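You operate a simulated robot arm through the tools that you are given. There is no shell and no other tool.

The job below is to be done with a simulated two-armed robot. You get a single attempt, and the scene is never put back.

Task
Prime the skid pump with its hand pump till the glass shows FULL.
Fine: open the suction valve and the vent first; shut the vent after.

It is judged by the outcome, as a careful person would: the job done as asked, and still so three seconds after it is handed in. It fails if anything else is knocked over, pushed out of place, dropped, spilled or broken.

Robot
Two 6-joint arms with fingered hands on one trunk that stands fixed in place. Base frame: the origin is at the foot of the trunk, x ahead of it, y to its left, z up; the work surface is at about z = 600. Units: mm, rad, N and s.
The left shoulder is at [50, 170, 1071], the right one opposite. With the tool pointing down near the work surface each hand reaches from about 360 to 700 mm from the base axis, measured 20 degrees to its own side. Payload 3.5 kg a hand.
The tool frame of a hand sits at the grasp point between the pads (the TCP): z along the fingers, y along the line on which they close. The tips reach 26 mm beyond it. The gripper opens to 132 mm; its body begins 73 mm behind the TCP. The gripper is a hand of 3 fingers: y runs from the thumb to the fingers, the wrist lies at [0, 0, -234] in the tool frame, and closing takes about 1.5 s.
Orientation is told as [roll, pitch, yaw] about the base's x, y, z axes, in that order, counted from this pose: with the fingers straight down and closing along the base's y, the tool's x points along the base's -x, its y along +y and its z along -z.

Tools
- The arms move only by the tool play_rows. It takes "left_steps", "right_steps" or both (then of equal length, played together; a hand with none holds still); each is text: rows parted by semicolons, each of 7 numbers parted by spaces: the shift along the tool's x, y, z in mm, then the turn, a rotation vector about the tool's x, y, z in rad, then the opening, from 0 (shut) to 1 (fully open). In form: tx ty tz ax ay az gripper; .... A call has 1 to 20 rows; each row shifts and turns the commanded pose from where the row before left it, along the tool's axes as they then stand. Each row takes 0.2 s and may step no farther than 50 mm and 0.15 rad from the row before; otherwise, or with a gripper value out of range, the whole call is refused. Where a pose cannot be reached the arm comes as near as it can. A force on the tool above 50 N (or 10 N above the force at the start of the call, whichever is more), or a blocked arm, ends the call early, and 0.2 s more pass. The fingers move at their own pace (about 108 mm/s each) and stop on an object; they squeeze with about 31 N. The grip force told is the motor's: it shows also when the fingers shut on nothing. Time passes only in rows, and 0.2 s behind the last, so rows that do not move let the fingers close. The reply holds the time, the measured pose of the TCP, the force on the tool along the base axes, the opening and the grip force, in the units named above and with some noise, with the torque about the TCP (base axes, N m) and any sound that the robot's microphone picked up.
- Cameras (640 x 400 px; columns grow to the right, rows downward): "scene" is now at [37.2, -35.3, 1675.8]; the picture's right is [-0.35, -0.94, 0.00], its down [-0.62, 0.23, -0.75] and it looks along [0.70, -0.26, -0.67] (base axes); focal length 310 px, centre (320, 200). "left" rides on the left gripper at [-62, 3, -92] in its tool frame; the picture's right is [-0.05, -1.00, 0.00], its down [0.83, -0.04, -0.56] and it looks along [0.55, -0.03, 0.83] (tool axes); focal length 230 px, centre (320, 200). "right" rides on the right gripper at [61, 3, -92] in its tool frame; the picture's right is [-0.05, 1.00, 0.00], its down [-0.83, -0.04, -0.55] and it looks along [-0.55, -0.03, 0.83] (tool axes); focal length 230 px, centre (320, 200). There is no depth. A picture from a camera that has moved, and an enlarged one, comes with that camera's place and axes in the base frame and with its lens. The place of the scene camera against the robot may be out by one fixed shift of up to 12 mm in any direction.
- capture(camera): a new picture of that camera. No time passes.
- raise_lower(by): slides the trunk up (or, below 0, down) by that many mm; the arms and the scene camera ride with it, the base frame stays. It gives what a move gives, with no picture.
- hand_shape(shape, hand): the hand has 3 fingers and takes this shape, open, in about a second: jaw (thumb against the fingers, like two jaws); tri (thumb and two fingers); tip (a fingertip pinch); poke (one finger out to press); point (the index stretched); flat (the hand flat); cup (the hand cupped); fist (a fist). The gripper value then closes the fingers along that shape, each until it touches; the sizes above hold for jaw. It gives what a move gives, with no picture.
- turn_head(pan, tilt): turns the head with the scene camera to pan (to the left, within 1.501 rad either way) and tilt (down, from -0.506 to 1.204), counted from straight ahead of the robot. It gives what a move gives.
- zoom(camera, box): a new picture of the part [left, top, right, bottom] of that camera's present view, enlarged. No time passes.
- hand_in(): hands the job in; it is judged then, once.

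Places have to be worked out from the pictures, the camera data and where the tool is seen. Open the grippers and draw the arms clear of the work before you hand the job in, unless the task says otherwise.

The tools are called after "Request:" as a command line: name --argument value ..., lists and objects as JSON in quotes. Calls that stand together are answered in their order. play_rows: Moves the arms, as the interface text tells. Its arguments: {"type":"object","properties":{"left_steps":{"type":"string"},"right_steps":{"type":"string"}},"required":[]} The other tools are called the same way: raise_lower (by) moves the trunk up or down; hand_shape (shape, hand) gives the hand a shape; turn_head (pan, tilt) turns the head that bears the scene camera; capture (camera) takes a picture; zoom (camera, box) takes an enlarged picture of a part of a camera's view; hand_in () hands the job in.

At the start:

```text
t: 0.0
left_tcp_pos: [557.1, 39.5, 1213.0]
left_tcp_rot: [-0.001, -0.001, 0.002]
left_ft_force: [0.3, -0.2, -0.1]
left_torque: [0.03, 0.02, 0.0]
left_finger_gap: 131.7
left_grip_force: 0.0
left_shape: jaw
right_tcp_pos: [519.5, -409.6, 1213.5]
right_tcp_rot: [-0.001, -0.002, 0.0]
right_ft_force: [-0.6, 0.0, 0.0]
right_torque: [0.0, 0.0, -0.02]
right_finger_gap: 132.0
right_grip_force: 0.0
right_shape: jaw
trunk travel left (down, up): [-687.0, 23.0]
head pan, tilt (commanded): [-0.353, 0.728]
```

scene: 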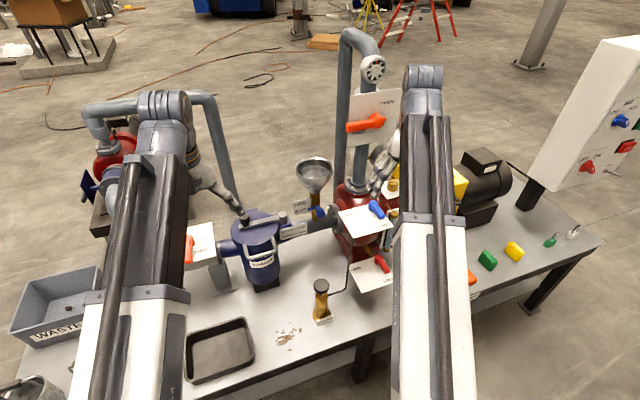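
right: 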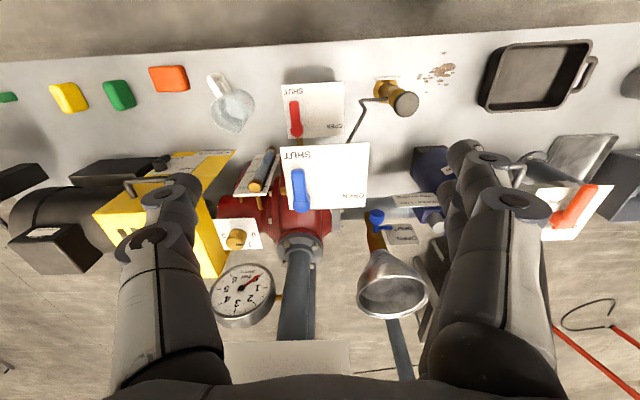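
left: 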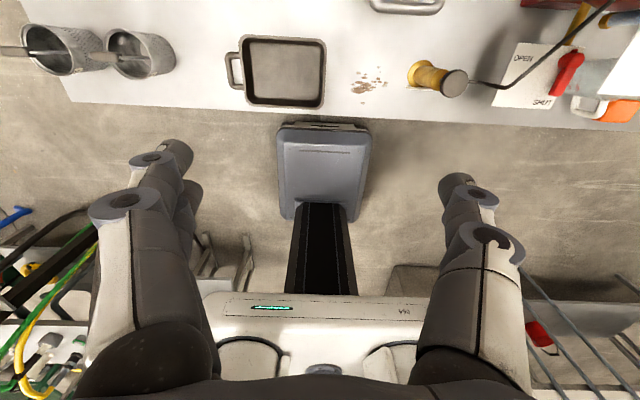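

The opening views show a pump skid with several valves, a funnel, a hand pump and a gauge. I'll zoom into the scene and hand cameras to read the labels.

Request:
zoom --camera "scene" --box '[180, 140, 420, 340]'

Request:
zoom --camera "scene" --box '[300, 20, 460, 120]'

Request:
zoom --camera "right" --box '[200, 60, 440, 210]'

Request:
zoom --camera "right" --box '[340, 120, 640, 320]'

Request:
zoom --camera "left" --box '[390, 0, 640, 140]'

```text
2.00 times, centred on (300, 240) of scene
camera zoom: at [37.2, -35.3, 1675.8], right [-0.35, -0.94, 0.0], down [-0.62, 0.23, -0.75], along [0.7, -0.26, -0.67], focal length 621 px, centre (360, 120)
```

zoom: 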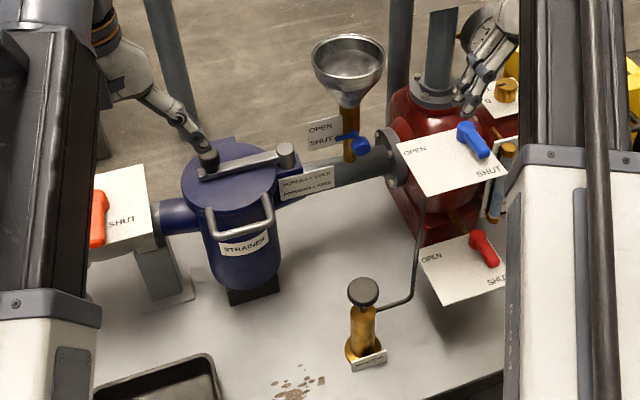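

```text
4.00 times, centred on (380, 70) of scene
camera zoom: at [37.2, -35.3, 1675.8], right [-0.35, -0.94, 0.0], down [-0.62, 0.23, -0.75], along [0.7, -0.26, -0.67], focal length 1241 px, centre (80, 720)
```

zoom: 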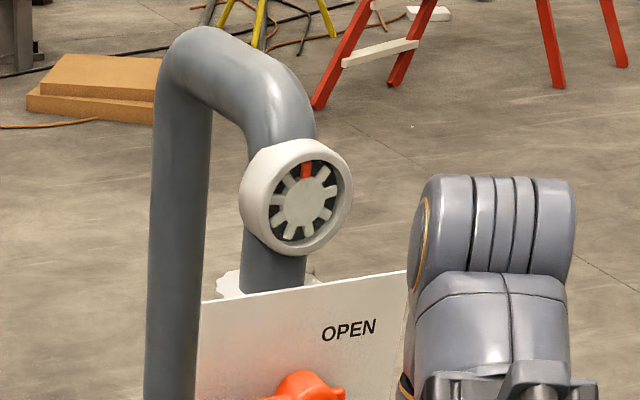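

```text
2.67 times, centred on (320, 135) of right
camera zoom: at [459.2, -405.9, 1305.6], right [0.05, 1.0, 0.0], down [0.83, -0.04, 0.56], along [0.56, -0.03, -0.83], focal length 614 px, centre (320, 373)
```

zoom: 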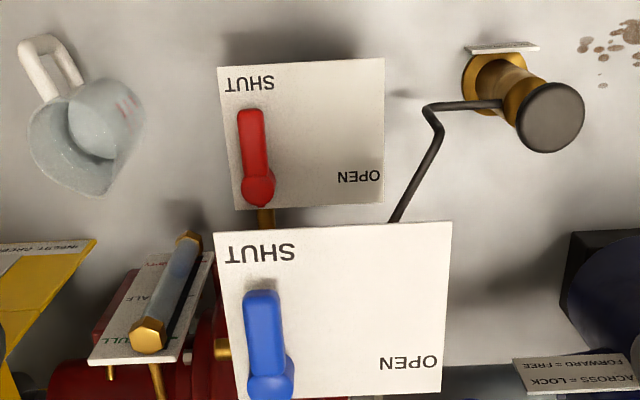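

```text
2.00 times, centred on (490, 220) of right
camera zoom: at [459.2, -405.9, 1305.6], right [0.05, 1.0, 0.0], down [0.83, -0.04, 0.56], along [0.56, -0.03, -0.83], focal length 460 px, centre (-20, 160)
```

zoom: 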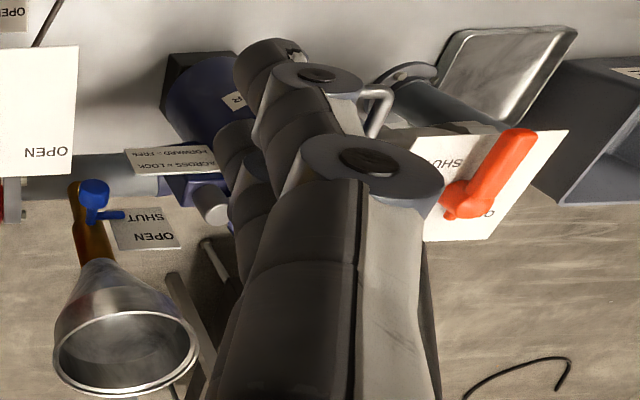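

```text
2.56 times, centred on (515, 70) of left
camera zoom: at [619.8, 43.8, 1305.7], right [0.05, -1.0, 0.0], down [-0.83, -0.04, 0.56], along [-0.55, -0.03, -0.83], focal length 589 px, centre (-179, 533)
```

zoom: 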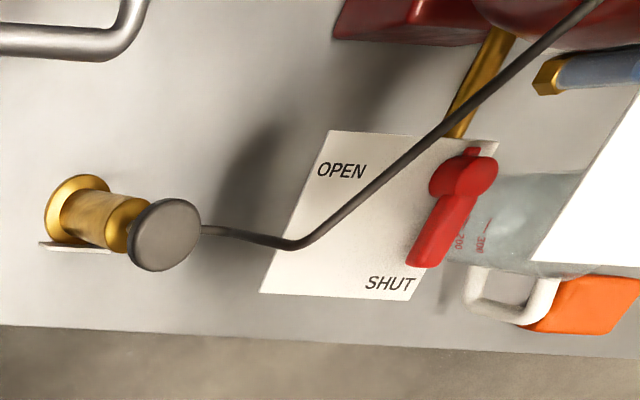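

The arms block much of the view. I'll spread both hands outward at their present height, which is above most of the gear, so the scene camera can see the whole skid.

Request:
play_rows --left_steps "0 50 0 0 0 0 1;0 50 0 0 0 0 1;0 50 0 0 0 0 1;0 50 0 0 0 0 1;0 50 0 0 0 0 1;0 50 0 0 0 0 1;0 40 0 0 0 0 1" --right_steps "40 -40 0 0 0 0 1;40 -40 0 0 0 0 1;30 -40 0 0 0 0 1;30 -40 0 0 0 0 1;30 -40 0 0 0 0 1;30 -40 0 0 0 0 1;0 -40 0 0 0 0 1"

Request:
capture --camera "scene"

Request:
capture --camera "right"

Request:
capture --camera "left"

```text
refused: row 1 steps farther than a row can; nothing moved
```

```text
taken
camera scene: at [37.2, -35.3, 1675.8], right [-0.35, -0.94, 0.0], down [-0.62, 0.23, -0.75], along [0.7, -0.26, -0.67], focal length 310 px, centre (320, 200)
```

scene: 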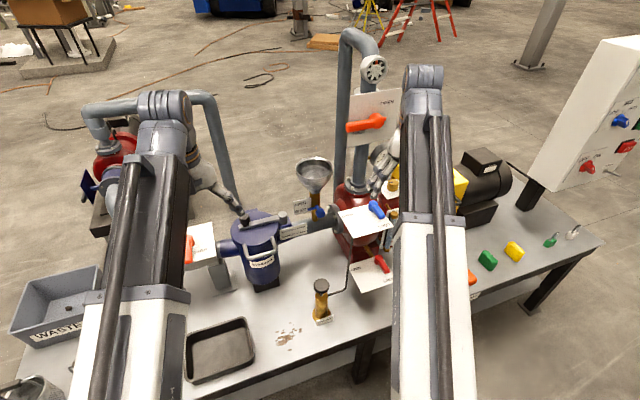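

```text
taken
camera right: at [459.2, -405.9, 1305.6], right [0.05, 1.0, 0.0], down [0.83, -0.04, 0.56], along [0.56, -0.03, -0.83], focal length 230 px, centre (320, 200)
```

right: 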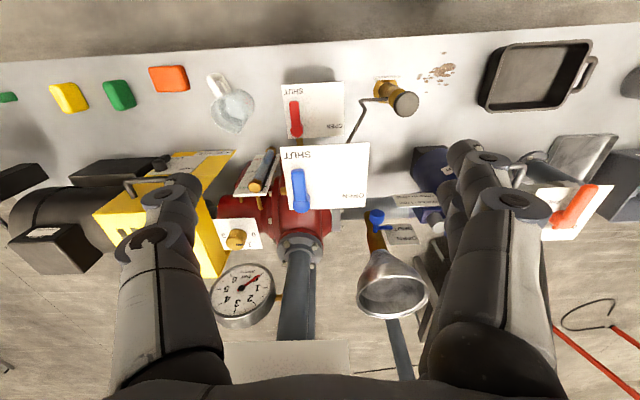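

```text
taken
camera left: at [619.8, 43.8, 1305.7], right [0.05, -1.0, 0.0], down [-0.83, -0.04, 0.56], along [-0.55, -0.03, -0.83], focal length 230 px, centre (320, 200)
```

left: 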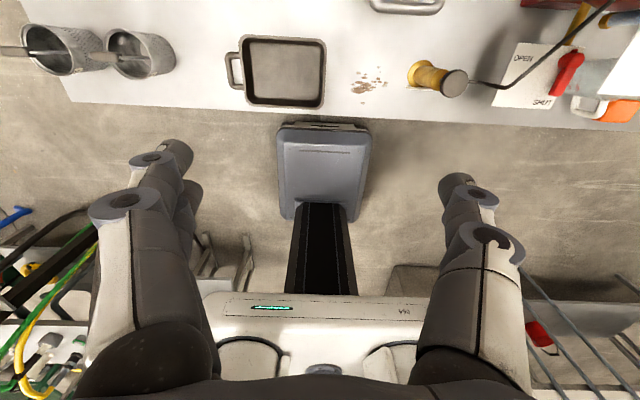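

The step was too long in combination; I'll use smaller rows.

Request:
play_rows --left_steps "0 48 0 0 0 0 1;0 48 0 0 0 0 1;0 48 0 0 0 0 1;0 48 0 0 0 0 1;0 48 0 0 0 0 1;0 48 0 0 0 0 1;0 40 0 0 0 0 1" --right_steps "25 -38 0 0 0 0 1;25 -38 0 0 0 0 1;25 -38 0 0 0 0 1;25 -38 0 0 0 0 1;25 -38 0 0 0 0 1;25 -38 0 0 0 0 1;0 -38 0 0 0 0 1"

Request:
capture --camera "scene"

Request:
capture --camera "right"

Request:
capture --camera "left"

```text
t: 1.6
left_tcp_pos: [558.4, 369.9, 1211.7]
left_tcp_rot: [-0.001, 0.002, -0.004]
left_ft_force: [0.6, 0.5, -0.3]
left_torque: [-0.02, 0.06, 0.0]
left_finger_gap: 131.8
left_grip_force: 0.0
left_shape: jaw
left hand out of reach, approached as far as the arm can: row 3
right_tcp_pos: [369.2, -677.7, 1214.5]
right_tcp_rot: [0.001, -0.001, 0.001]
right_ft_force: [0.0, 0.3, 0.2]
right_torque: [0.02, 0.0, 0.0]
right_finger_gap: 131.7
right_grip_force: 0.0
right_shape: jaw
trunk travel left (down, up): [-687.0, 23.0]
head pan, tilt (commanded): [-0.353, 0.728]
```

```text
taken
camera scene: at [37.3, -35.4, 1675.8], right [-0.35, -0.94, 0.0], down [-0.62, 0.23, -0.75], along [0.7, -0.26, -0.67], focal length 310 px, centre (320, 200)
```

scene: 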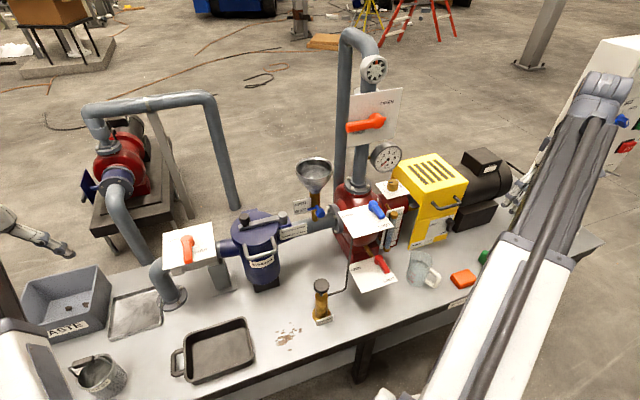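

```text
taken
camera right: at [308.4, -672.5, 1305.4], right [0.05, 1.0, 0.0], down [0.83, -0.04, 0.56], along [0.56, -0.03, -0.83], focal length 230 px, centre (320, 200)
```

right: 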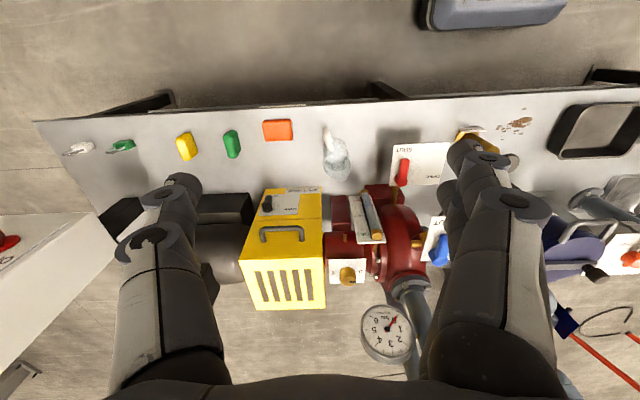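

```text
taken
camera left: at [621.0, 373.4, 1303.7], right [0.05, -1.0, 0.0], down [-0.83, -0.04, 0.56], along [-0.55, -0.03, -0.83], focal length 230 px, centre (320, 200)
```

left: 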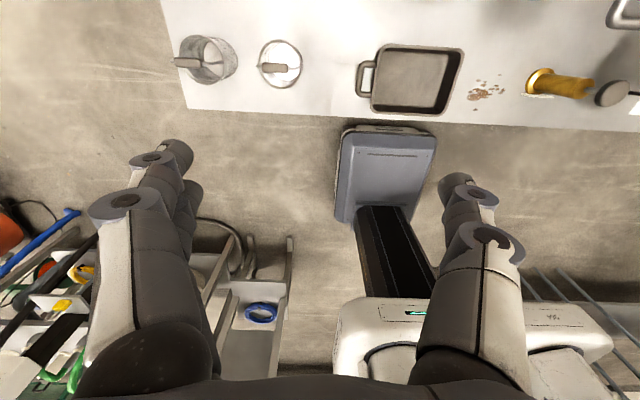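

Now the skid is visible. I'll zoom into each region of the scene view to read labels and handle positions.

Request:
zoom --camera "scene" --box '[300, 180, 460, 300]'

Request:
zoom --camera "scene" --box '[140, 190, 330, 320]'

Request:
zoom --camera "scene" --box '[320, 80, 440, 190]'

Request:
zoom --camera "scene" --box '[260, 250, 400, 340]'

Request:
zoom --camera "right" --box '[240, 160, 440, 300]'

Request:
zoom --camera "scene" --box '[0, 250, 160, 400]'

```text
3.33 times, centred on (380, 240) of scene
camera zoom: at [37.3, -35.4, 1675.8], right [-0.35, -0.94, 0.0], down [-0.62, 0.23, -0.75], along [0.7, -0.26, -0.67], focal length 1034 px, centre (120, 67)
```

zoom: 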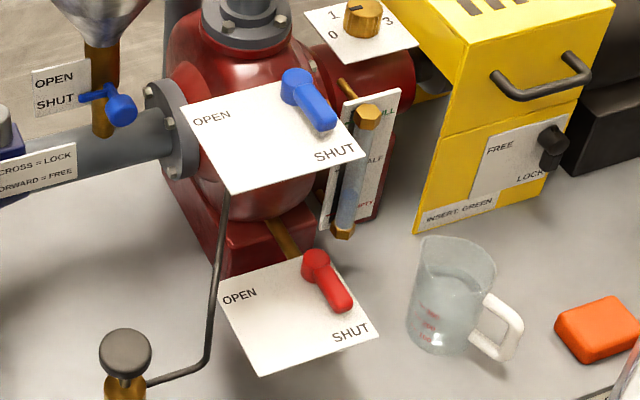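

```text
3.08 times, centred on (235, 255) of scene
camera zoom: at [37.3, -35.4, 1675.8], right [-0.35, -0.94, 0.0], down [-0.62, 0.23, -0.75], along [0.7, -0.26, -0.67], focal length 955 px, centre (582, 31)
```

zoom: 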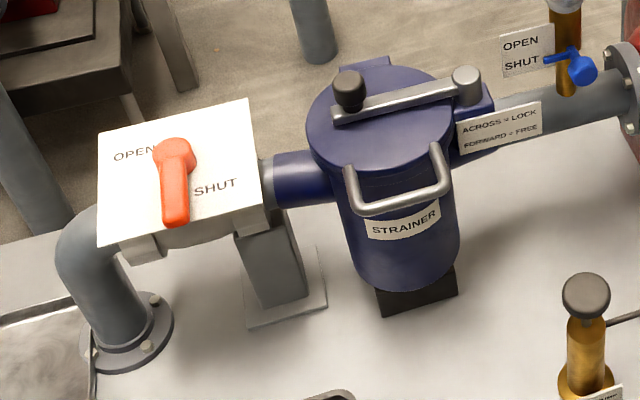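

```text
3.64 times, centred on (380, 135) of scene
camera zoom: at [37.3, -35.4, 1675.8], right [-0.35, -0.94, 0.0], down [-0.62, 0.23, -0.75], along [0.7, -0.26, -0.67], focal length 1129 px, centre (102, 436)
```

zoom: 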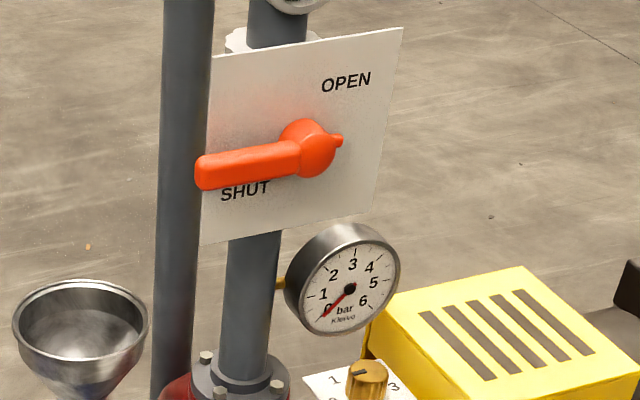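

```text
4.44 times, centred on (330, 295) of scene
camera zoom: at [37.3, -35.4, 1675.8], right [-0.35, -0.94, 0.0], down [-0.62, 0.23, -0.75], along [0.7, -0.26, -0.67], focal length 1379 px, centre (276, -222)
```

zoom: 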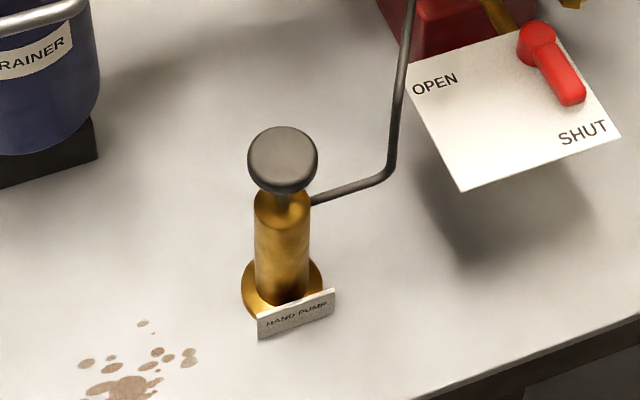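

```text
2.86 times, centred on (340, 230) of right
camera zoom: at [308.4, -672.5, 1305.4], right [0.05, 1.0, 0.0], down [0.83, -0.04, 0.56], along [0.56, -0.03, -0.83], focal length 657 px, centre (263, 114)
```

zoom: 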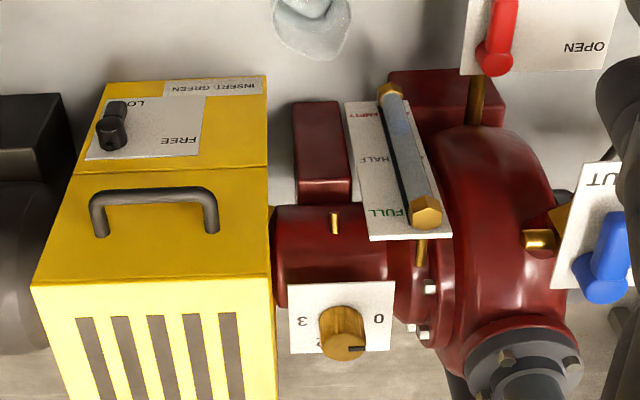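

```text
2.67 times, centred on (80, 325) of scene
camera zoom: at [37.3, -35.4, 1675.8], right [-0.35, -0.94, 0.0], down [-0.62, 0.23, -0.75], along [0.7, -0.26, -0.67], focal length 828 px, centre (960, -133)
```

zoom: 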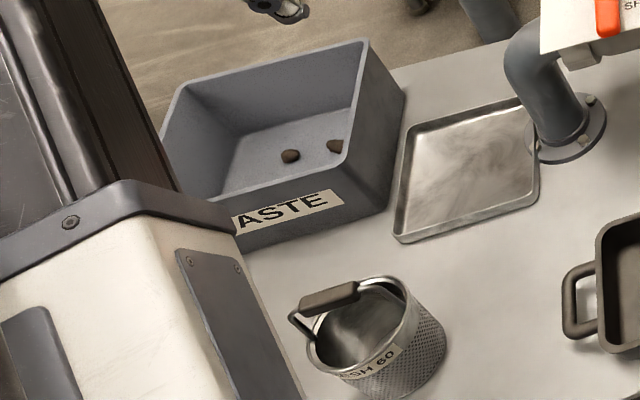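

Readings so far: orange lever at the left (pipe ahead of the strainer) is the suction valve at roughly [843,153,855], the hand pump is near [600,-220,700]; blue, red and brass-knob valves are candidates for the vent. I'll bring the right hand in front of the pump, tilted forward, to read labels close up.

Request:
play_rows --right_steps "-5 33 20 0 0 0 1;-5 33 20 0 0 0 1;-5 33 20 0 0 0 1;-5 33 20 0 0 0 1;-5 33 20 0 0 0 1;-5 33 20 0 0 0 1;-5 33 20 0 0 0 1;-5 33 20 0 0 0 1;-5 33 20 0 0 0 1;-5 33 20 0 0 0 1;0 0 0 0 -0.14 0 1;0 0 0 0 -0.14 0 1;0 0 0 0 -0.14 0 1;0 0 0 0 -0.14 0 1"

Request:
capture --camera "right"

Request:
capture --camera "scene"

```text
t: 4.6
left_tcp_pos: [557.8, 369.3, 1211.6]
left_tcp_rot: [0.001, 0.0, -0.001]
left_ft_force: [-0.1, 0.0, 0.7]
left_torque: [0.0, 0.02, -0.03]
left_finger_gap: 131.7
left_grip_force: 0.1
left_shape: jaw
right_tcp_pos: [524.0, -407.8, 1026.2]
right_tcp_rot: [0.001, -0.562, -0.003]
right_ft_force: [0.2, -0.3, 0.3]
right_torque: [-0.03, -0.01, 0.0]
right_finger_gap: 131.7
right_grip_force: 0.0
right_shape: jaw
right hand out of reach, approached as far as the arm can: row 10, 11, 12, 13, 14
trunk travel left (down, up): [-687.0, 23.0]
head pan, tilt (commanded): [-0.353, 0.728]
```

```text
taken
camera right: at [425.1, -403.1, 1070.2], right [0.04, 1.0, 0.03], down [0.41, -0.04, 0.91], along [0.91, -0.03, -0.41], focal length 230 px, centre (320, 200)
```

right: 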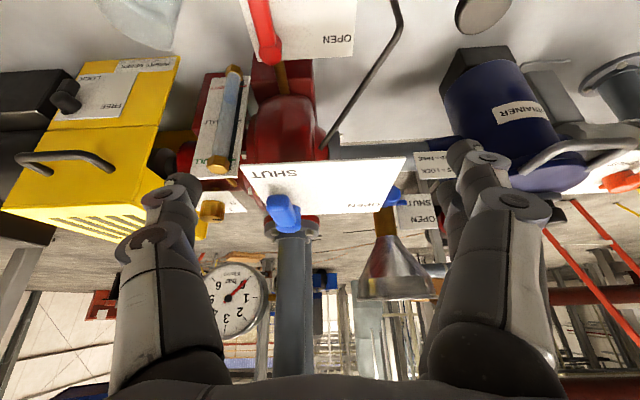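

```text
taken
camera scene: at [37.1, -35.4, 1675.8], right [-0.35, -0.94, 0.0], down [-0.62, 0.23, -0.75], along [0.7, -0.26, -0.67], focal length 310 px, centre (320, 200)
```

scene: 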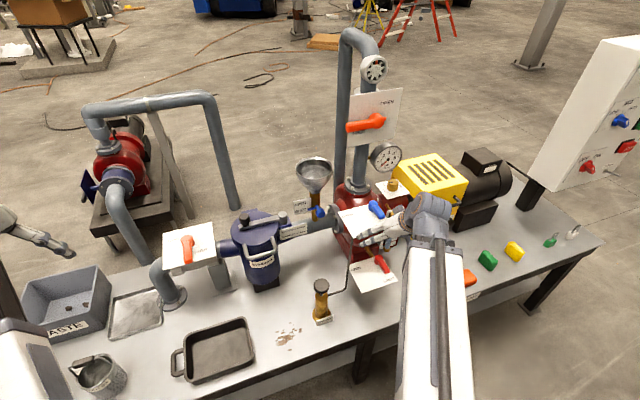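

The right hand stopped at [524,-408,1026] because the nearer target was inside its minimum reach. I'll zoom this view for labels and the sight glass.

Request:
zoom --camera "right" --box '[180, 50, 340, 190]'

Request:
zoom --camera "right" --box '[230, 140, 450, 270]'

Request:
zoom --camera "right" --box '[380, 90, 640, 250]'

Request:
zoom --camera "right" --box '[190, 0, 420, 120]'

Request:
zoom --camera "right" --box '[180, 150, 300, 250]'

```text
2.86 times, centred on (260, 120) of right
camera zoom: at [425.1, -403.1, 1070.2], right [0.04, 1.0, 0.03], down [0.41, -0.04, 0.91], along [0.91, -0.03, -0.41], focal length 657 px, centre (491, 429)
```

zoom: 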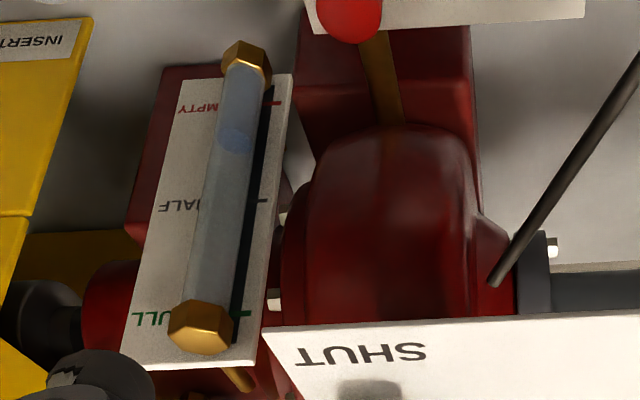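

```text
2.91 times, centred on (340, 205) of right
camera zoom: at [425.1, -403.1, 1070.2], right [0.04, 1.0, 0.03], down [0.41, -0.04, 0.91], along [0.91, -0.03, -0.41], focal length 669 px, centre (262, 186)
```

zoom: 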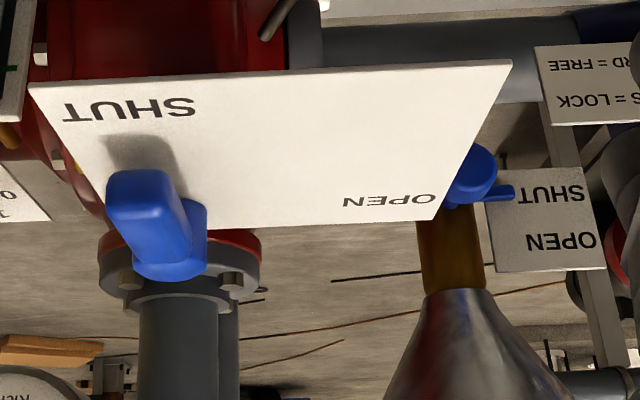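

```text
2.46 times, centred on (510, 170) of right
camera zoom: at [425.1, -403.1, 1070.2], right [0.04, 1.0, 0.03], down [0.41, -0.04, 0.91], along [0.91, -0.03, -0.41], focal length 566 px, centre (-148, 274)
```

zoom: 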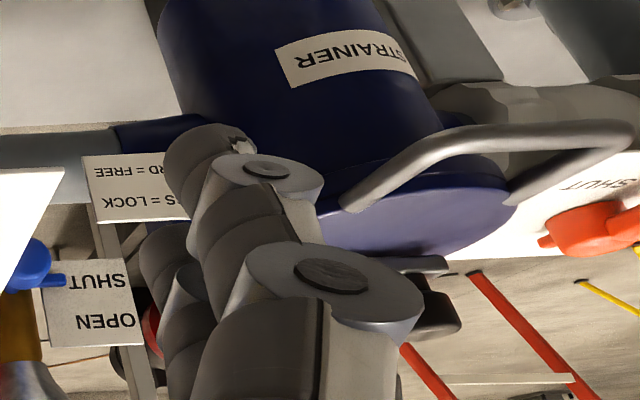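

```text
2.78 times, centred on (305, 60) of right
camera zoom: at [425.1, -403.1, 1070.2], right [0.04, 1.0, 0.03], down [0.41, -0.04, 0.91], along [0.91, -0.03, -0.41], focal length 640 px, centre (362, 590)
```

zoom: 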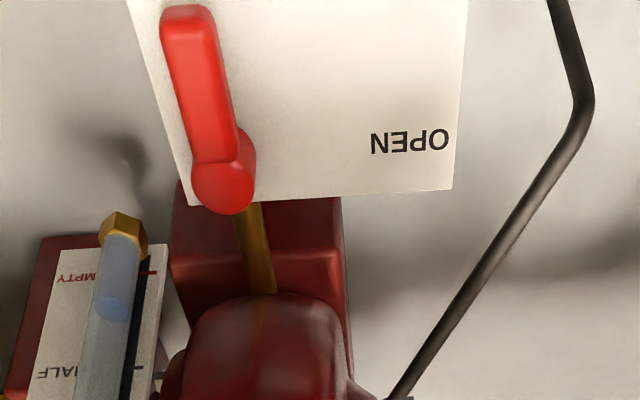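

```text
4.00 times, centred on (240, 200) of right
camera zoom: at [425.1, -403.1, 1070.2], right [0.04, 1.0, 0.03], down [0.41, -0.04, 0.91], along [0.91, -0.03, -0.41], focal length 920 px, centre (640, 200)
```

zoom: 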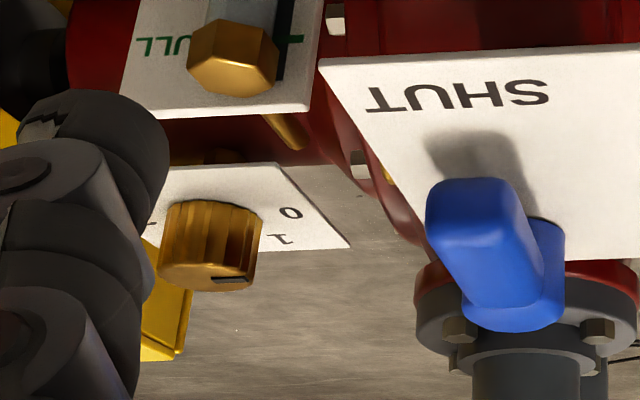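

The glass reads near EMPTY; blue lever (casing top, about [676,-448,984], pointing at SHUT) looks like the vent and red (casing bottom) the drain. Next I'll bring the left hand, tilted forward, towards the suction lever (about [840,150,875]) to look with its camera.

Request:
play_rows --left_steps "0 0 0 0 -0.135 0 1;0 0 0 0 -0.135 0 1;0 0 0 0 -0.135 0 1;0 0 0 0 -0.135 0 1;0 0 0 0 -0.135 0 1;0 0 0 0 -0.135 0 1;10.9 -28.8 29.1 0 0 0 1;10.9 -28.8 29.1 0 0 0 1;10.9 -28.8 29.1 0 0 0 1;10.9 -28.8 29.1 0 0 0 1;10.9 -28.8 29.1 0 0 0 1;10.9 -28.8 29.1 0 0 0 1;10.9 -28.8 29.1 0 0 0 1;10.9 -28.8 29.1 0 0 0 1;10.9 -28.8 29.1 0 0 0 1"

Request:
capture --camera "left"

Request:
capture --camera "scene"

```text
t: 7.8
left_tcp_pos: [697.2, 115.3, 964.7]
left_tcp_rot: [0.0, -0.811, 0.001]
left_ft_force: [0.2, 0.4, 0.3]
left_torque: [0.03, 0.04, 0.02]
left_finger_gap: 131.7
left_grip_force: 0.0
left_shape: jaw
left hand out of reach, approached as far as the arm can: row 7, 8, 9
right_tcp_pos: [524.6, -406.4, 1024.1]
right_tcp_rot: [0.001, -0.558, 0.0]
right_ft_force: [0.4, 0.0, -0.6]
right_torque: [0.01, -0.02, -0.01]
right_finger_gap: 131.8
right_grip_force: 0.0
right_shape: jaw
trunk travel left (down, up): [-687.0, 23.0]
head pan, tilt (commanded): [-0.353, 0.728]
```

```text
taken
camera left: at [673.5, 119.4, 1072.7], right [0.04, -1.0, 0.04], down [-0.97, -0.04, -0.22], along [0.22, -0.03, -0.97], focal length 230 px, centre (320, 200)
```

left: 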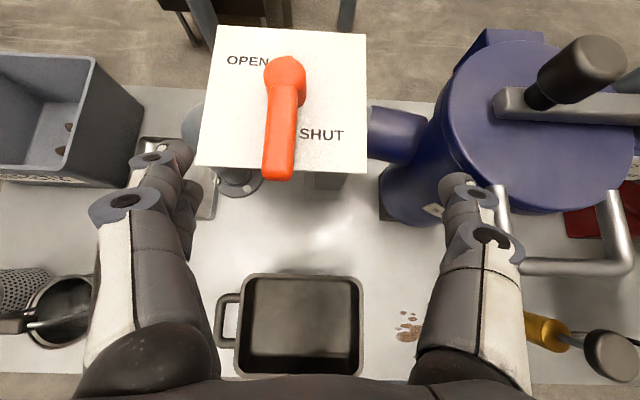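

```text
taken
camera scene: at [37.4, -35.5, 1675.8], right [-0.35, -0.94, 0.0], down [-0.62, 0.23, -0.75], along [0.7, -0.26, -0.67], focal length 310 px, centre (320, 200)
```

scene: 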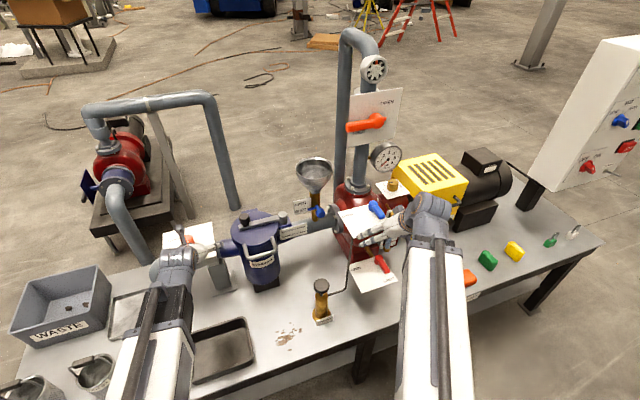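

The left view puts the suction lever's hub at about [842,152], its tip at [738,153], top near z 885, over a plate from x 755–929, y 65–239 (z≈850); it lies along -x, at SHUT. I'll shape the left hand to poke and look at where the finger is.

Request:
hand_shape --shape "poke" --hand "left"

Request:
capture --camera "left"

Request:
zoom --camera "scene" --box '[130, 200, 290, 320]'

Request:
capture --camera "right"

```text
t: 8.7
left_tcp_pos: [696.7, 115.8, 965.4]
left_tcp_rot: [0.0, -0.81, -0.002]
left_ft_force: [-0.7, 0.6, -0.5]
left_torque: [-0.02, 0.03, 0.01]
left_finger_gap: 0.0
left_grip_force: 0.1
left_shape: poke
right_tcp_pos: [524.6, -406.9, 1025.8]
right_tcp_rot: [0.002, -0.559, 0.0]
right_ft_force: [-1.0, -0.5, 0.8]
right_torque: [0.01, 0.03, -0.02]
right_finger_gap: 131.9
right_grip_force: 0.0
right_shape: jaw
trunk travel left (down, up): [-687.0, 23.0]
head pan, tilt (commanded): [-0.353, 0.728]
```

```text
taken
camera left: at [673.0, 119.9, 1073.2], right [0.04, -1.0, 0.04], down [-0.97, -0.04, -0.22], along [0.22, -0.03, -0.98], focal length 230 px, centre (320, 200)
```

left: 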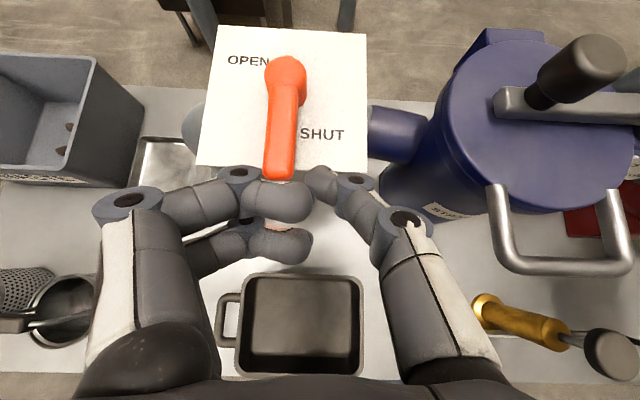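

```text
3.33 times, centred on (210, 260) of scene
camera zoom: at [37.1, -35.3, 1675.8], right [-0.35, -0.94, 0.0], down [-0.62, 0.23, -0.75], along [0.7, -0.26, -0.67], focal length 1034 px, centre (687, 0)
```

zoom: 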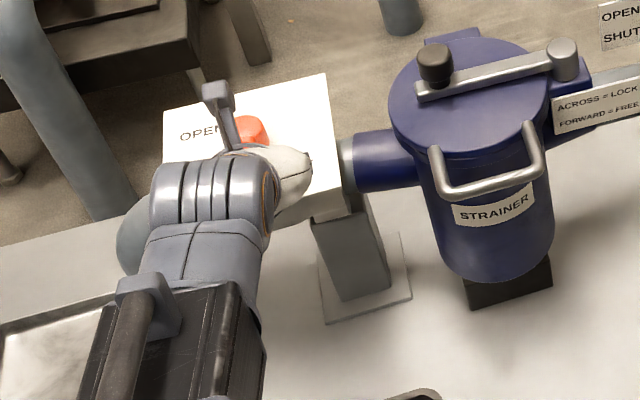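

```text
taken
camera right: at [424.8, -402.9, 1070.3], right [0.04, 1.0, 0.03], down [0.41, -0.04, 0.91], along [0.91, -0.03, -0.41], focal length 230 px, centre (320, 200)
```

right: 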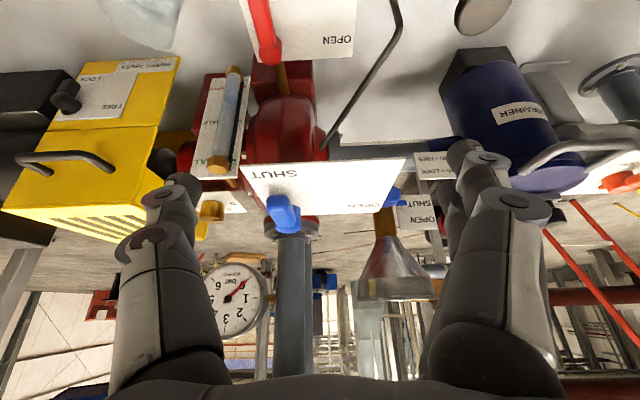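

The fingers have curled; I'll zoom to see which part is the poking tip, after letting one still row pass.

Request:
play_rows --left_steps "0 0 0 0 0 0 0;0 0 0 0 0 0 0;0 0 0 0 0 0 0;0 0 0 0 0 0 0"

Request:
capture --camera "left"

Request:
zoom --camera "left" --box '[200, 130, 400, 290]'

```text
t: 9.7
left_tcp_pos: [695.9, 116.2, 965.1]
left_tcp_rot: [-0.001, -0.81, -0.002]
left_ft_force: [0.4, -0.5, 0.5]
left_torque: [-0.01, 0.0, -0.02]
left_finger_gap: 0.1
left_grip_force: 0.2
left_shape: poke
right_tcp_pos: [524.3, -407.0, 1025.8]
right_tcp_rot: [0.0, -0.56, 0.001]
right_ft_force: [-0.6, 0.1, -0.6]
right_torque: [-0.01, 0.0, 0.02]
right_finger_gap: 131.7
right_grip_force: 0.0
right_shape: jaw
trunk travel left (down, up): [-687.0, 23.0]
head pan, tilt (commanded): [-0.353, 0.728]
```

```text
taken
camera left: at [673.1, 119.7, 1073.0], right [0.04, -1.0, 0.04], down [-0.97, -0.04, -0.22], along [0.22, -0.03, -0.98], focal length 230 px, centre (320, 200)
```

left: 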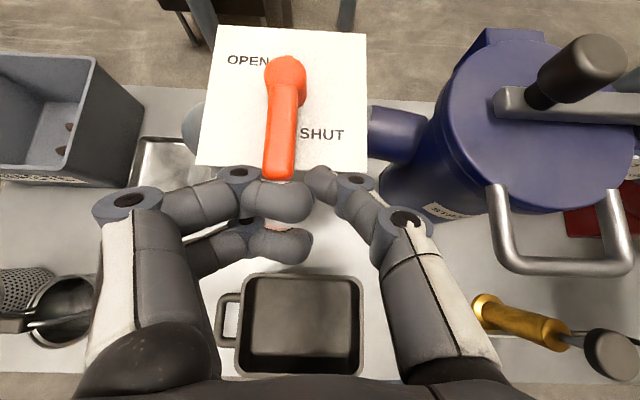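

```text
2.50 times, centred on (300, 210) of left
camera zoom: at [673.1, 119.7, 1073.0], right [0.04, -1.0, 0.04], down [-0.97, -0.04, -0.22], along [0.22, -0.03, -0.98], focal length 575 px, centre (370, 175)
```

zoom: 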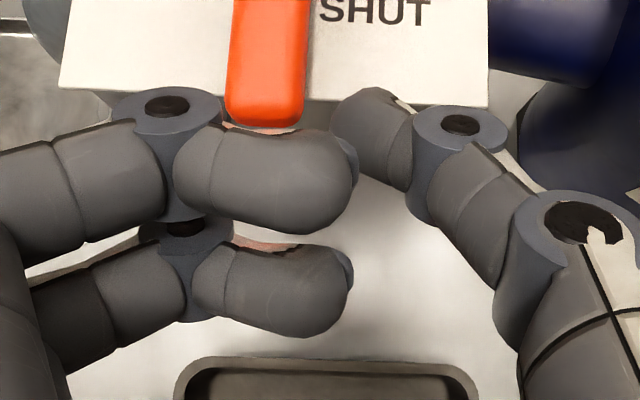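

In poke shape the thumb is the poking digit, with its tip about 27 mm beyond the TCP on the tool axis and the other fingers curled well back. I'll lower the thumb tip to about [768,116,872], beside the lever on its -y (SHUT) side.

Request:
play_rows --left_steps "4.5 0 22.2 0 0 0 0;4.5 0 22.2 0 0 0 0;4.5 0 22.2 0 0 0 0;4.5 0 22.2 0 0 0 0"

Request:
capture --camera "left"

Request:
zoom --camera "scene" --box '[130, 200, 290, 320]'

```text
t: 10.7
left_tcp_pos: [743.0, 116.9, 894.2]
left_tcp_rot: [0.0, -0.811, 0.003]
left_ft_force: [-33.1, 2.8, 13.4]
left_torque: [0.36, 0.11, 0.95]
left_finger_gap: 0.0
left_grip_force: 0.0
left_shape: poke
right_tcp_pos: [520.6, -406.2, 1028.1]
right_tcp_rot: [0.001, -0.563, -0.001]
right_ft_force: [-0.3, -0.3, 0.0]
right_torque: [-0.02, -0.01, -0.01]
right_finger_gap: 131.8
right_grip_force: 0.1
right_shape: jaw
trunk travel left (down, up): [-687.0, 23.0]
head pan, tilt (commanded): [-0.353, 0.728]
```

```text
taken
camera left: at [720.1, 120.2, 1001.4], right [0.04, -1.0, 0.04], down [-0.97, -0.05, -0.22], along [0.22, -0.03, -0.98], focal length 230 px, centre (320, 200)
```

left: 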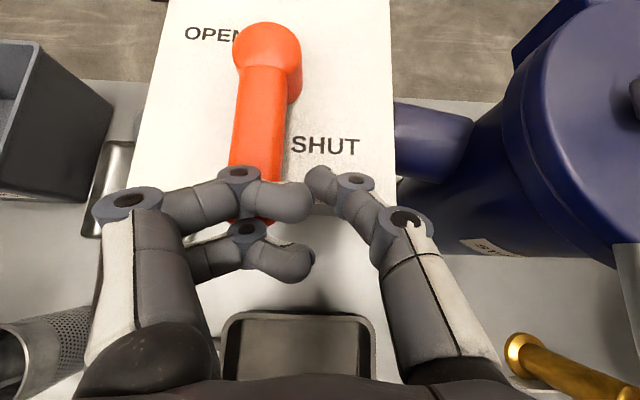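

```text
3.33 times, centred on (210, 260) of scene
camera zoom: at [30.1, -35.2, 1676.6], right [-0.34, -0.94, 0.0], down [-0.62, 0.23, -0.75], along [0.7, -0.26, -0.66], focal length 1034 px, centre (687, 0)
```

zoom: 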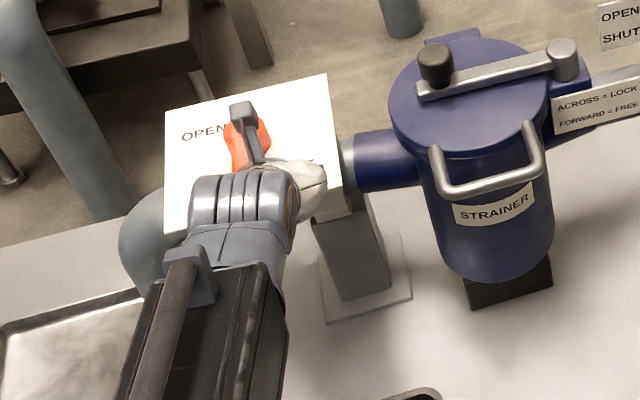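

The left hand meets about 33 N along -x: a curled finger is pressing on the lever's front end. I'll back off along the tool axis and check that nothing moved.

Request:
play_rows --left_steps "0 0 -25 0 0 0 0;0 0 -30 0 0 0 0;0 0 -30 0 0 0 0"

Request:
hand_shape --shape "point" --hand "left"

Request:
capture --camera "left"

Request:
zoom --camera "scene" --box '[130, 200, 290, 320]'

```text
t: 11.5
left_tcp_pos: [687.9, 114.0, 949.0]
left_tcp_rot: [-0.001, -0.81, 0.0]
left_ft_force: [0.3, -1.5, -0.2]
left_torque: [0.01, 0.02, 0.0]
left_finger_gap: 0.0
left_grip_force: 0.0
left_shape: poke
right_tcp_pos: [524.4, -407.9, 1025.0]
right_tcp_rot: [0.001, -0.561, -0.002]
right_ft_force: [-0.9, 0.7, 0.0]
right_torque: [-0.03, -0.04, 0.01]
right_finger_gap: 131.9
right_grip_force: 0.1
right_shape: jaw
trunk travel left (down, up): [-687.0, 23.0]
head pan, tilt (commanded): [-0.353, 0.728]
```

```text
t: 12.4
left_tcp_pos: [687.1, 114.4, 948.8]
left_tcp_rot: [-0.001, -0.81, 0.001]
left_ft_force: [0.1, 0.2, 0.6]
left_torque: [-0.02, -0.03, 0.04]
left_finger_gap: 0.0
left_grip_force: 0.1
left_shape: point
right_tcp_pos: [524.5, -406.8, 1025.1]
right_tcp_rot: [0.001, -0.56, 0.0]
right_ft_force: [-0.4, -0.7, 0.9]
right_torque: [0.02, -0.02, 0.01]
right_finger_gap: 131.8
right_grip_force: 0.1
right_shape: jaw
trunk travel left (down, up): [-687.0, 23.0]
head pan, tilt (commanded): [-0.353, 0.728]
```

```text
taken
camera left: at [664.0, 118.3, 1056.4], right [0.04, -1.0, 0.04], down [-0.97, -0.04, -0.22], along [0.22, -0.03, -0.98], focal length 230 px, centre (320, 200)
```

left: 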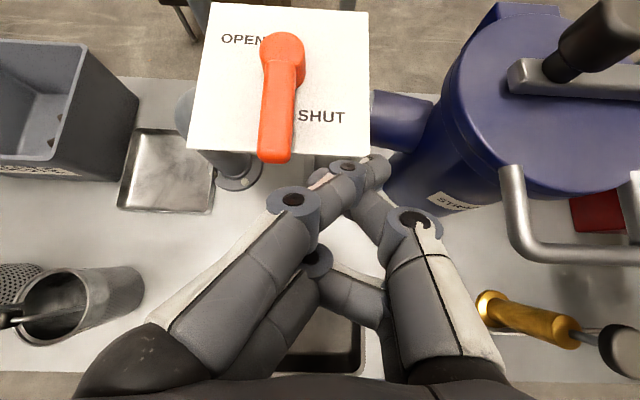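

```text
3.33 times, centred on (210, 260) of scene
camera zoom: at [37.2, -35.3, 1675.8], right [-0.35, -0.94, 0.0], down [-0.62, 0.23, -0.75], along [0.7, -0.26, -0.67], focal length 1034 px, centre (687, 0)
```

zoom: 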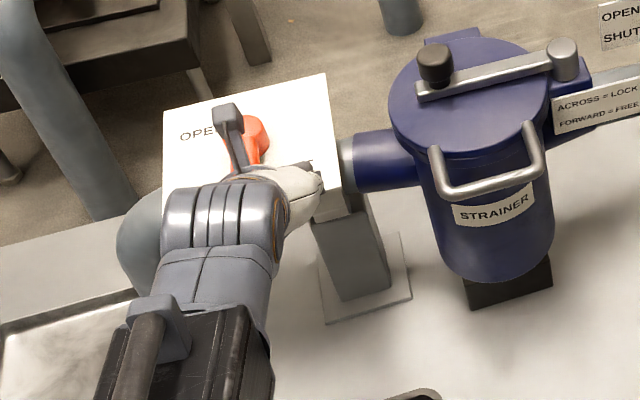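

The view shows the index slanting across; I'll zoom to see the actual shape and gauge the tip.

Request:
zoom --camera "left" --box '[240, 130, 440, 290]'

Request:
hand_shape --shape "fist" --hand "left"

Request:
capture --camera "left"

```text
2.50 times, centred on (340, 210) of left
camera zoom: at [664.0, 118.3, 1056.4], right [0.04, -1.0, 0.04], down [-0.97, -0.04, -0.22], along [0.22, -0.03, -0.98], focal length 575 px, centre (270, 175)
```

zoom: 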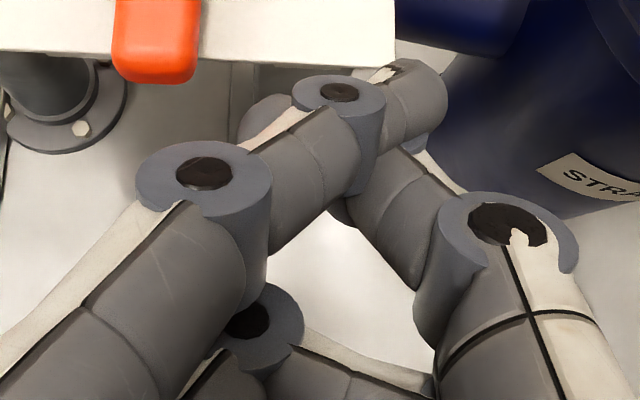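

```text
t: 13.3
left_tcp_pos: [687.7, 114.9, 948.6]
left_tcp_rot: [0.0, -0.81, -0.001]
left_ft_force: [0.8, 0.4, -0.2]
left_torque: [0.01, 0.01, -0.01]
left_finger_gap: 0.0
left_grip_force: 0.0
left_shape: fist
right_tcp_pos: [525.4, -407.8, 1024.7]
right_tcp_rot: [0.002, -0.559, 0.0]
right_ft_force: [0.4, -0.2, 0.4]
right_torque: [-0.03, -0.01, -0.03]
right_finger_gap: 132.0
right_grip_force: 0.1
right_shape: jaw
trunk travel left (down, up): [-687.0, 23.0]
head pan, tilt (commanded): [-0.353, 0.728]
```

```text
taken
camera left: at [664.1, 118.3, 1056.4], right [0.04, -1.0, 0.04], down [-0.97, -0.04, -0.22], along [0.22, -0.03, -0.98], focal length 230 px, centre (320, 200)
```

left: 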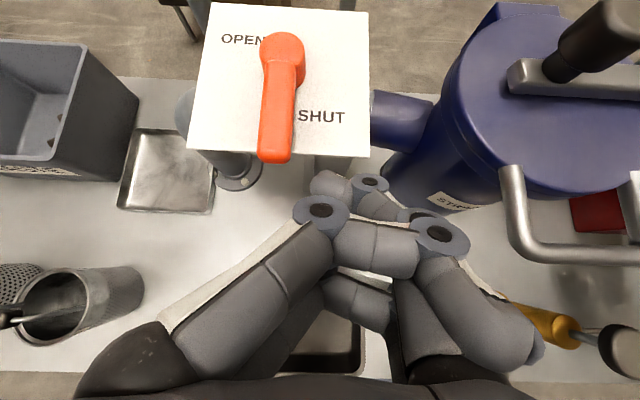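

From two-view triangulation the plate is at z≈864 (x 750–911, y 69–231), hub at about [830,150], lever end top near [735,149,895]. I'll go back to jaw shape with a steeper tool (0.5 rad tilt) and use the thumb on the lever's -y side, fingers straddling wide on the other.

Request:
play_rows --left_steps "0 28 -5 0 0 0 0;0 28 -5 0 0 0 0;0 0 0 0 0.1033 0 0;0 0 0 0 0.1033 0 0;0 0 0 0 0.1033 0 0"

Request:
hand_shape --shape "jaw" --hand "left"

Request:
play_rows --left_steps "0 0 0 0 0 0 0.62;0 0 0 0 0 0 0.62;0 0 0 0 0 0 0.62"

Request:
capture --camera "left"

```text
t: 14.5
left_tcp_pos: [680.2, 170.7, 955.3]
left_tcp_rot: [-0.001, -0.499, 0.0]
left_ft_force: [-0.5, -0.2, -0.4]
left_torque: [0.0, 0.03, -0.02]
left_finger_gap: 0.0
left_grip_force: 0.0
left_shape: fist
right_tcp_pos: [524.9, -408.1, 1025.9]
right_tcp_rot: [0.003, -0.559, -0.001]
right_ft_force: [1.0, 0.0, 0.9]
right_torque: [0.03, 0.01, 0.0]
right_finger_gap: 132.0
right_grip_force: 0.0
right_shape: jaw
trunk travel left (down, up): [-687.0, 23.0]
head pan, tilt (commanded): [-0.353, 0.728]
```

```text
t: 15.4
left_tcp_pos: [680.3, 171.9, 955.0]
left_tcp_rot: [-0.001, -0.5, 0.0]
left_ft_force: [-1.0, -0.3, -0.8]
left_torque: [0.03, -0.04, 0.02]
left_finger_gap: 58.0
left_grip_force: 0.1
left_shape: jaw
right_tcp_pos: [523.1, -407.9, 1025.0]
right_tcp_rot: [0.001, -0.56, 0.001]
right_ft_force: [0.9, -0.2, -0.5]
right_torque: [0.02, -0.02, 0.02]
right_finger_gap: 131.9
right_grip_force: 0.0
right_shape: jaw
trunk travel left (down, up): [-687.0, 23.0]
head pan, tilt (commanded): [-0.353, 0.728]
```

```text
t: 16.2
left_tcp_pos: [680.5, 171.2, 955.6]
left_tcp_rot: [0.001, -0.5, 0.001]
left_ft_force: [1.2, 0.2, -0.4]
left_torque: [0.0, 0.01, 0.03]
left_finger_gap: 0.0
left_grip_force: 0.2
left_shape: jaw
right_tcp_pos: [524.1, -407.9, 1025.0]
right_tcp_rot: [0.002, -0.561, 0.001]
right_ft_force: [-0.6, -0.2, 0.2]
right_torque: [-0.04, -0.03, 0.0]
right_finger_gap: 131.8
right_grip_force: 0.1
right_shape: jaw
trunk travel left (down, up): [-687.0, 23.0]
head pan, tilt (commanded): [-0.353, 0.728]
```

```text
taken
camera left: at [690.8, 175.2, 1065.8], right [0.05, -1.0, 0.02], down [-1.0, -0.04, 0.09], along [-0.09, -0.03, -1.0], focal length 230 px, centre (320, 200)
```

left: 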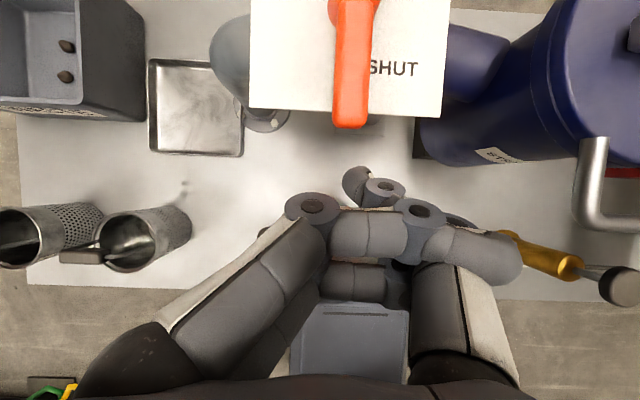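

The hand reads jaw but gap 0 and still looks curled; I'll command it fully open and look again.

Request:
play_rows --left_steps "0 0 0 0 0 0 1;0 0 0 0 0 0 1;0 0 0 0 0 0 1;0 0 0 0 0 0 1;0 0 0 0 0 0 1"

Request:
capture --camera "left"

```text
t: 17.4
left_tcp_pos: [680.9, 169.8, 956.6]
left_tcp_rot: [-0.001, -0.499, 0.002]
left_ft_force: [-0.4, 0.2, -0.5]
left_torque: [0.02, 0.0, -0.02]
left_finger_gap: 58.2
left_grip_force: 0.0
left_shape: jaw
right_tcp_pos: [524.2, -407.3, 1024.2]
right_tcp_rot: [0.002, -0.562, 0.0]
right_ft_force: [0.4, 0.1, -0.3]
right_torque: [-0.02, 0.0, 0.0]
right_finger_gap: 132.1
right_grip_force: 0.1
right_shape: jaw
trunk travel left (down, up): [-687.0, 23.0]
head pan, tilt (commanded): [-0.353, 0.728]
```

```text
taken
camera left: at [690.8, 175.1, 1065.7], right [0.05, -1.0, 0.02], down [-1.0, -0.04, 0.09], along [-0.09, -0.03, -1.0], focal length 230 px, centre (320, 200)
```

left: 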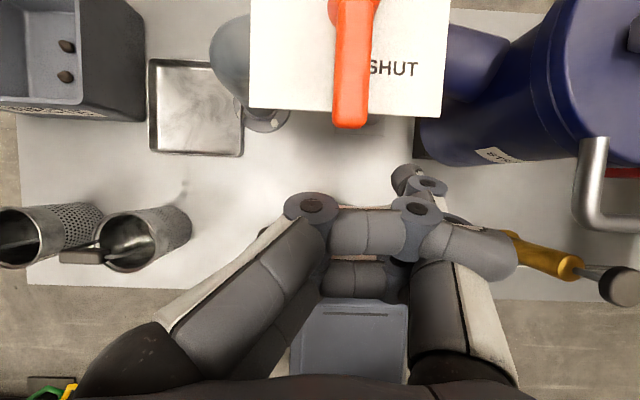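

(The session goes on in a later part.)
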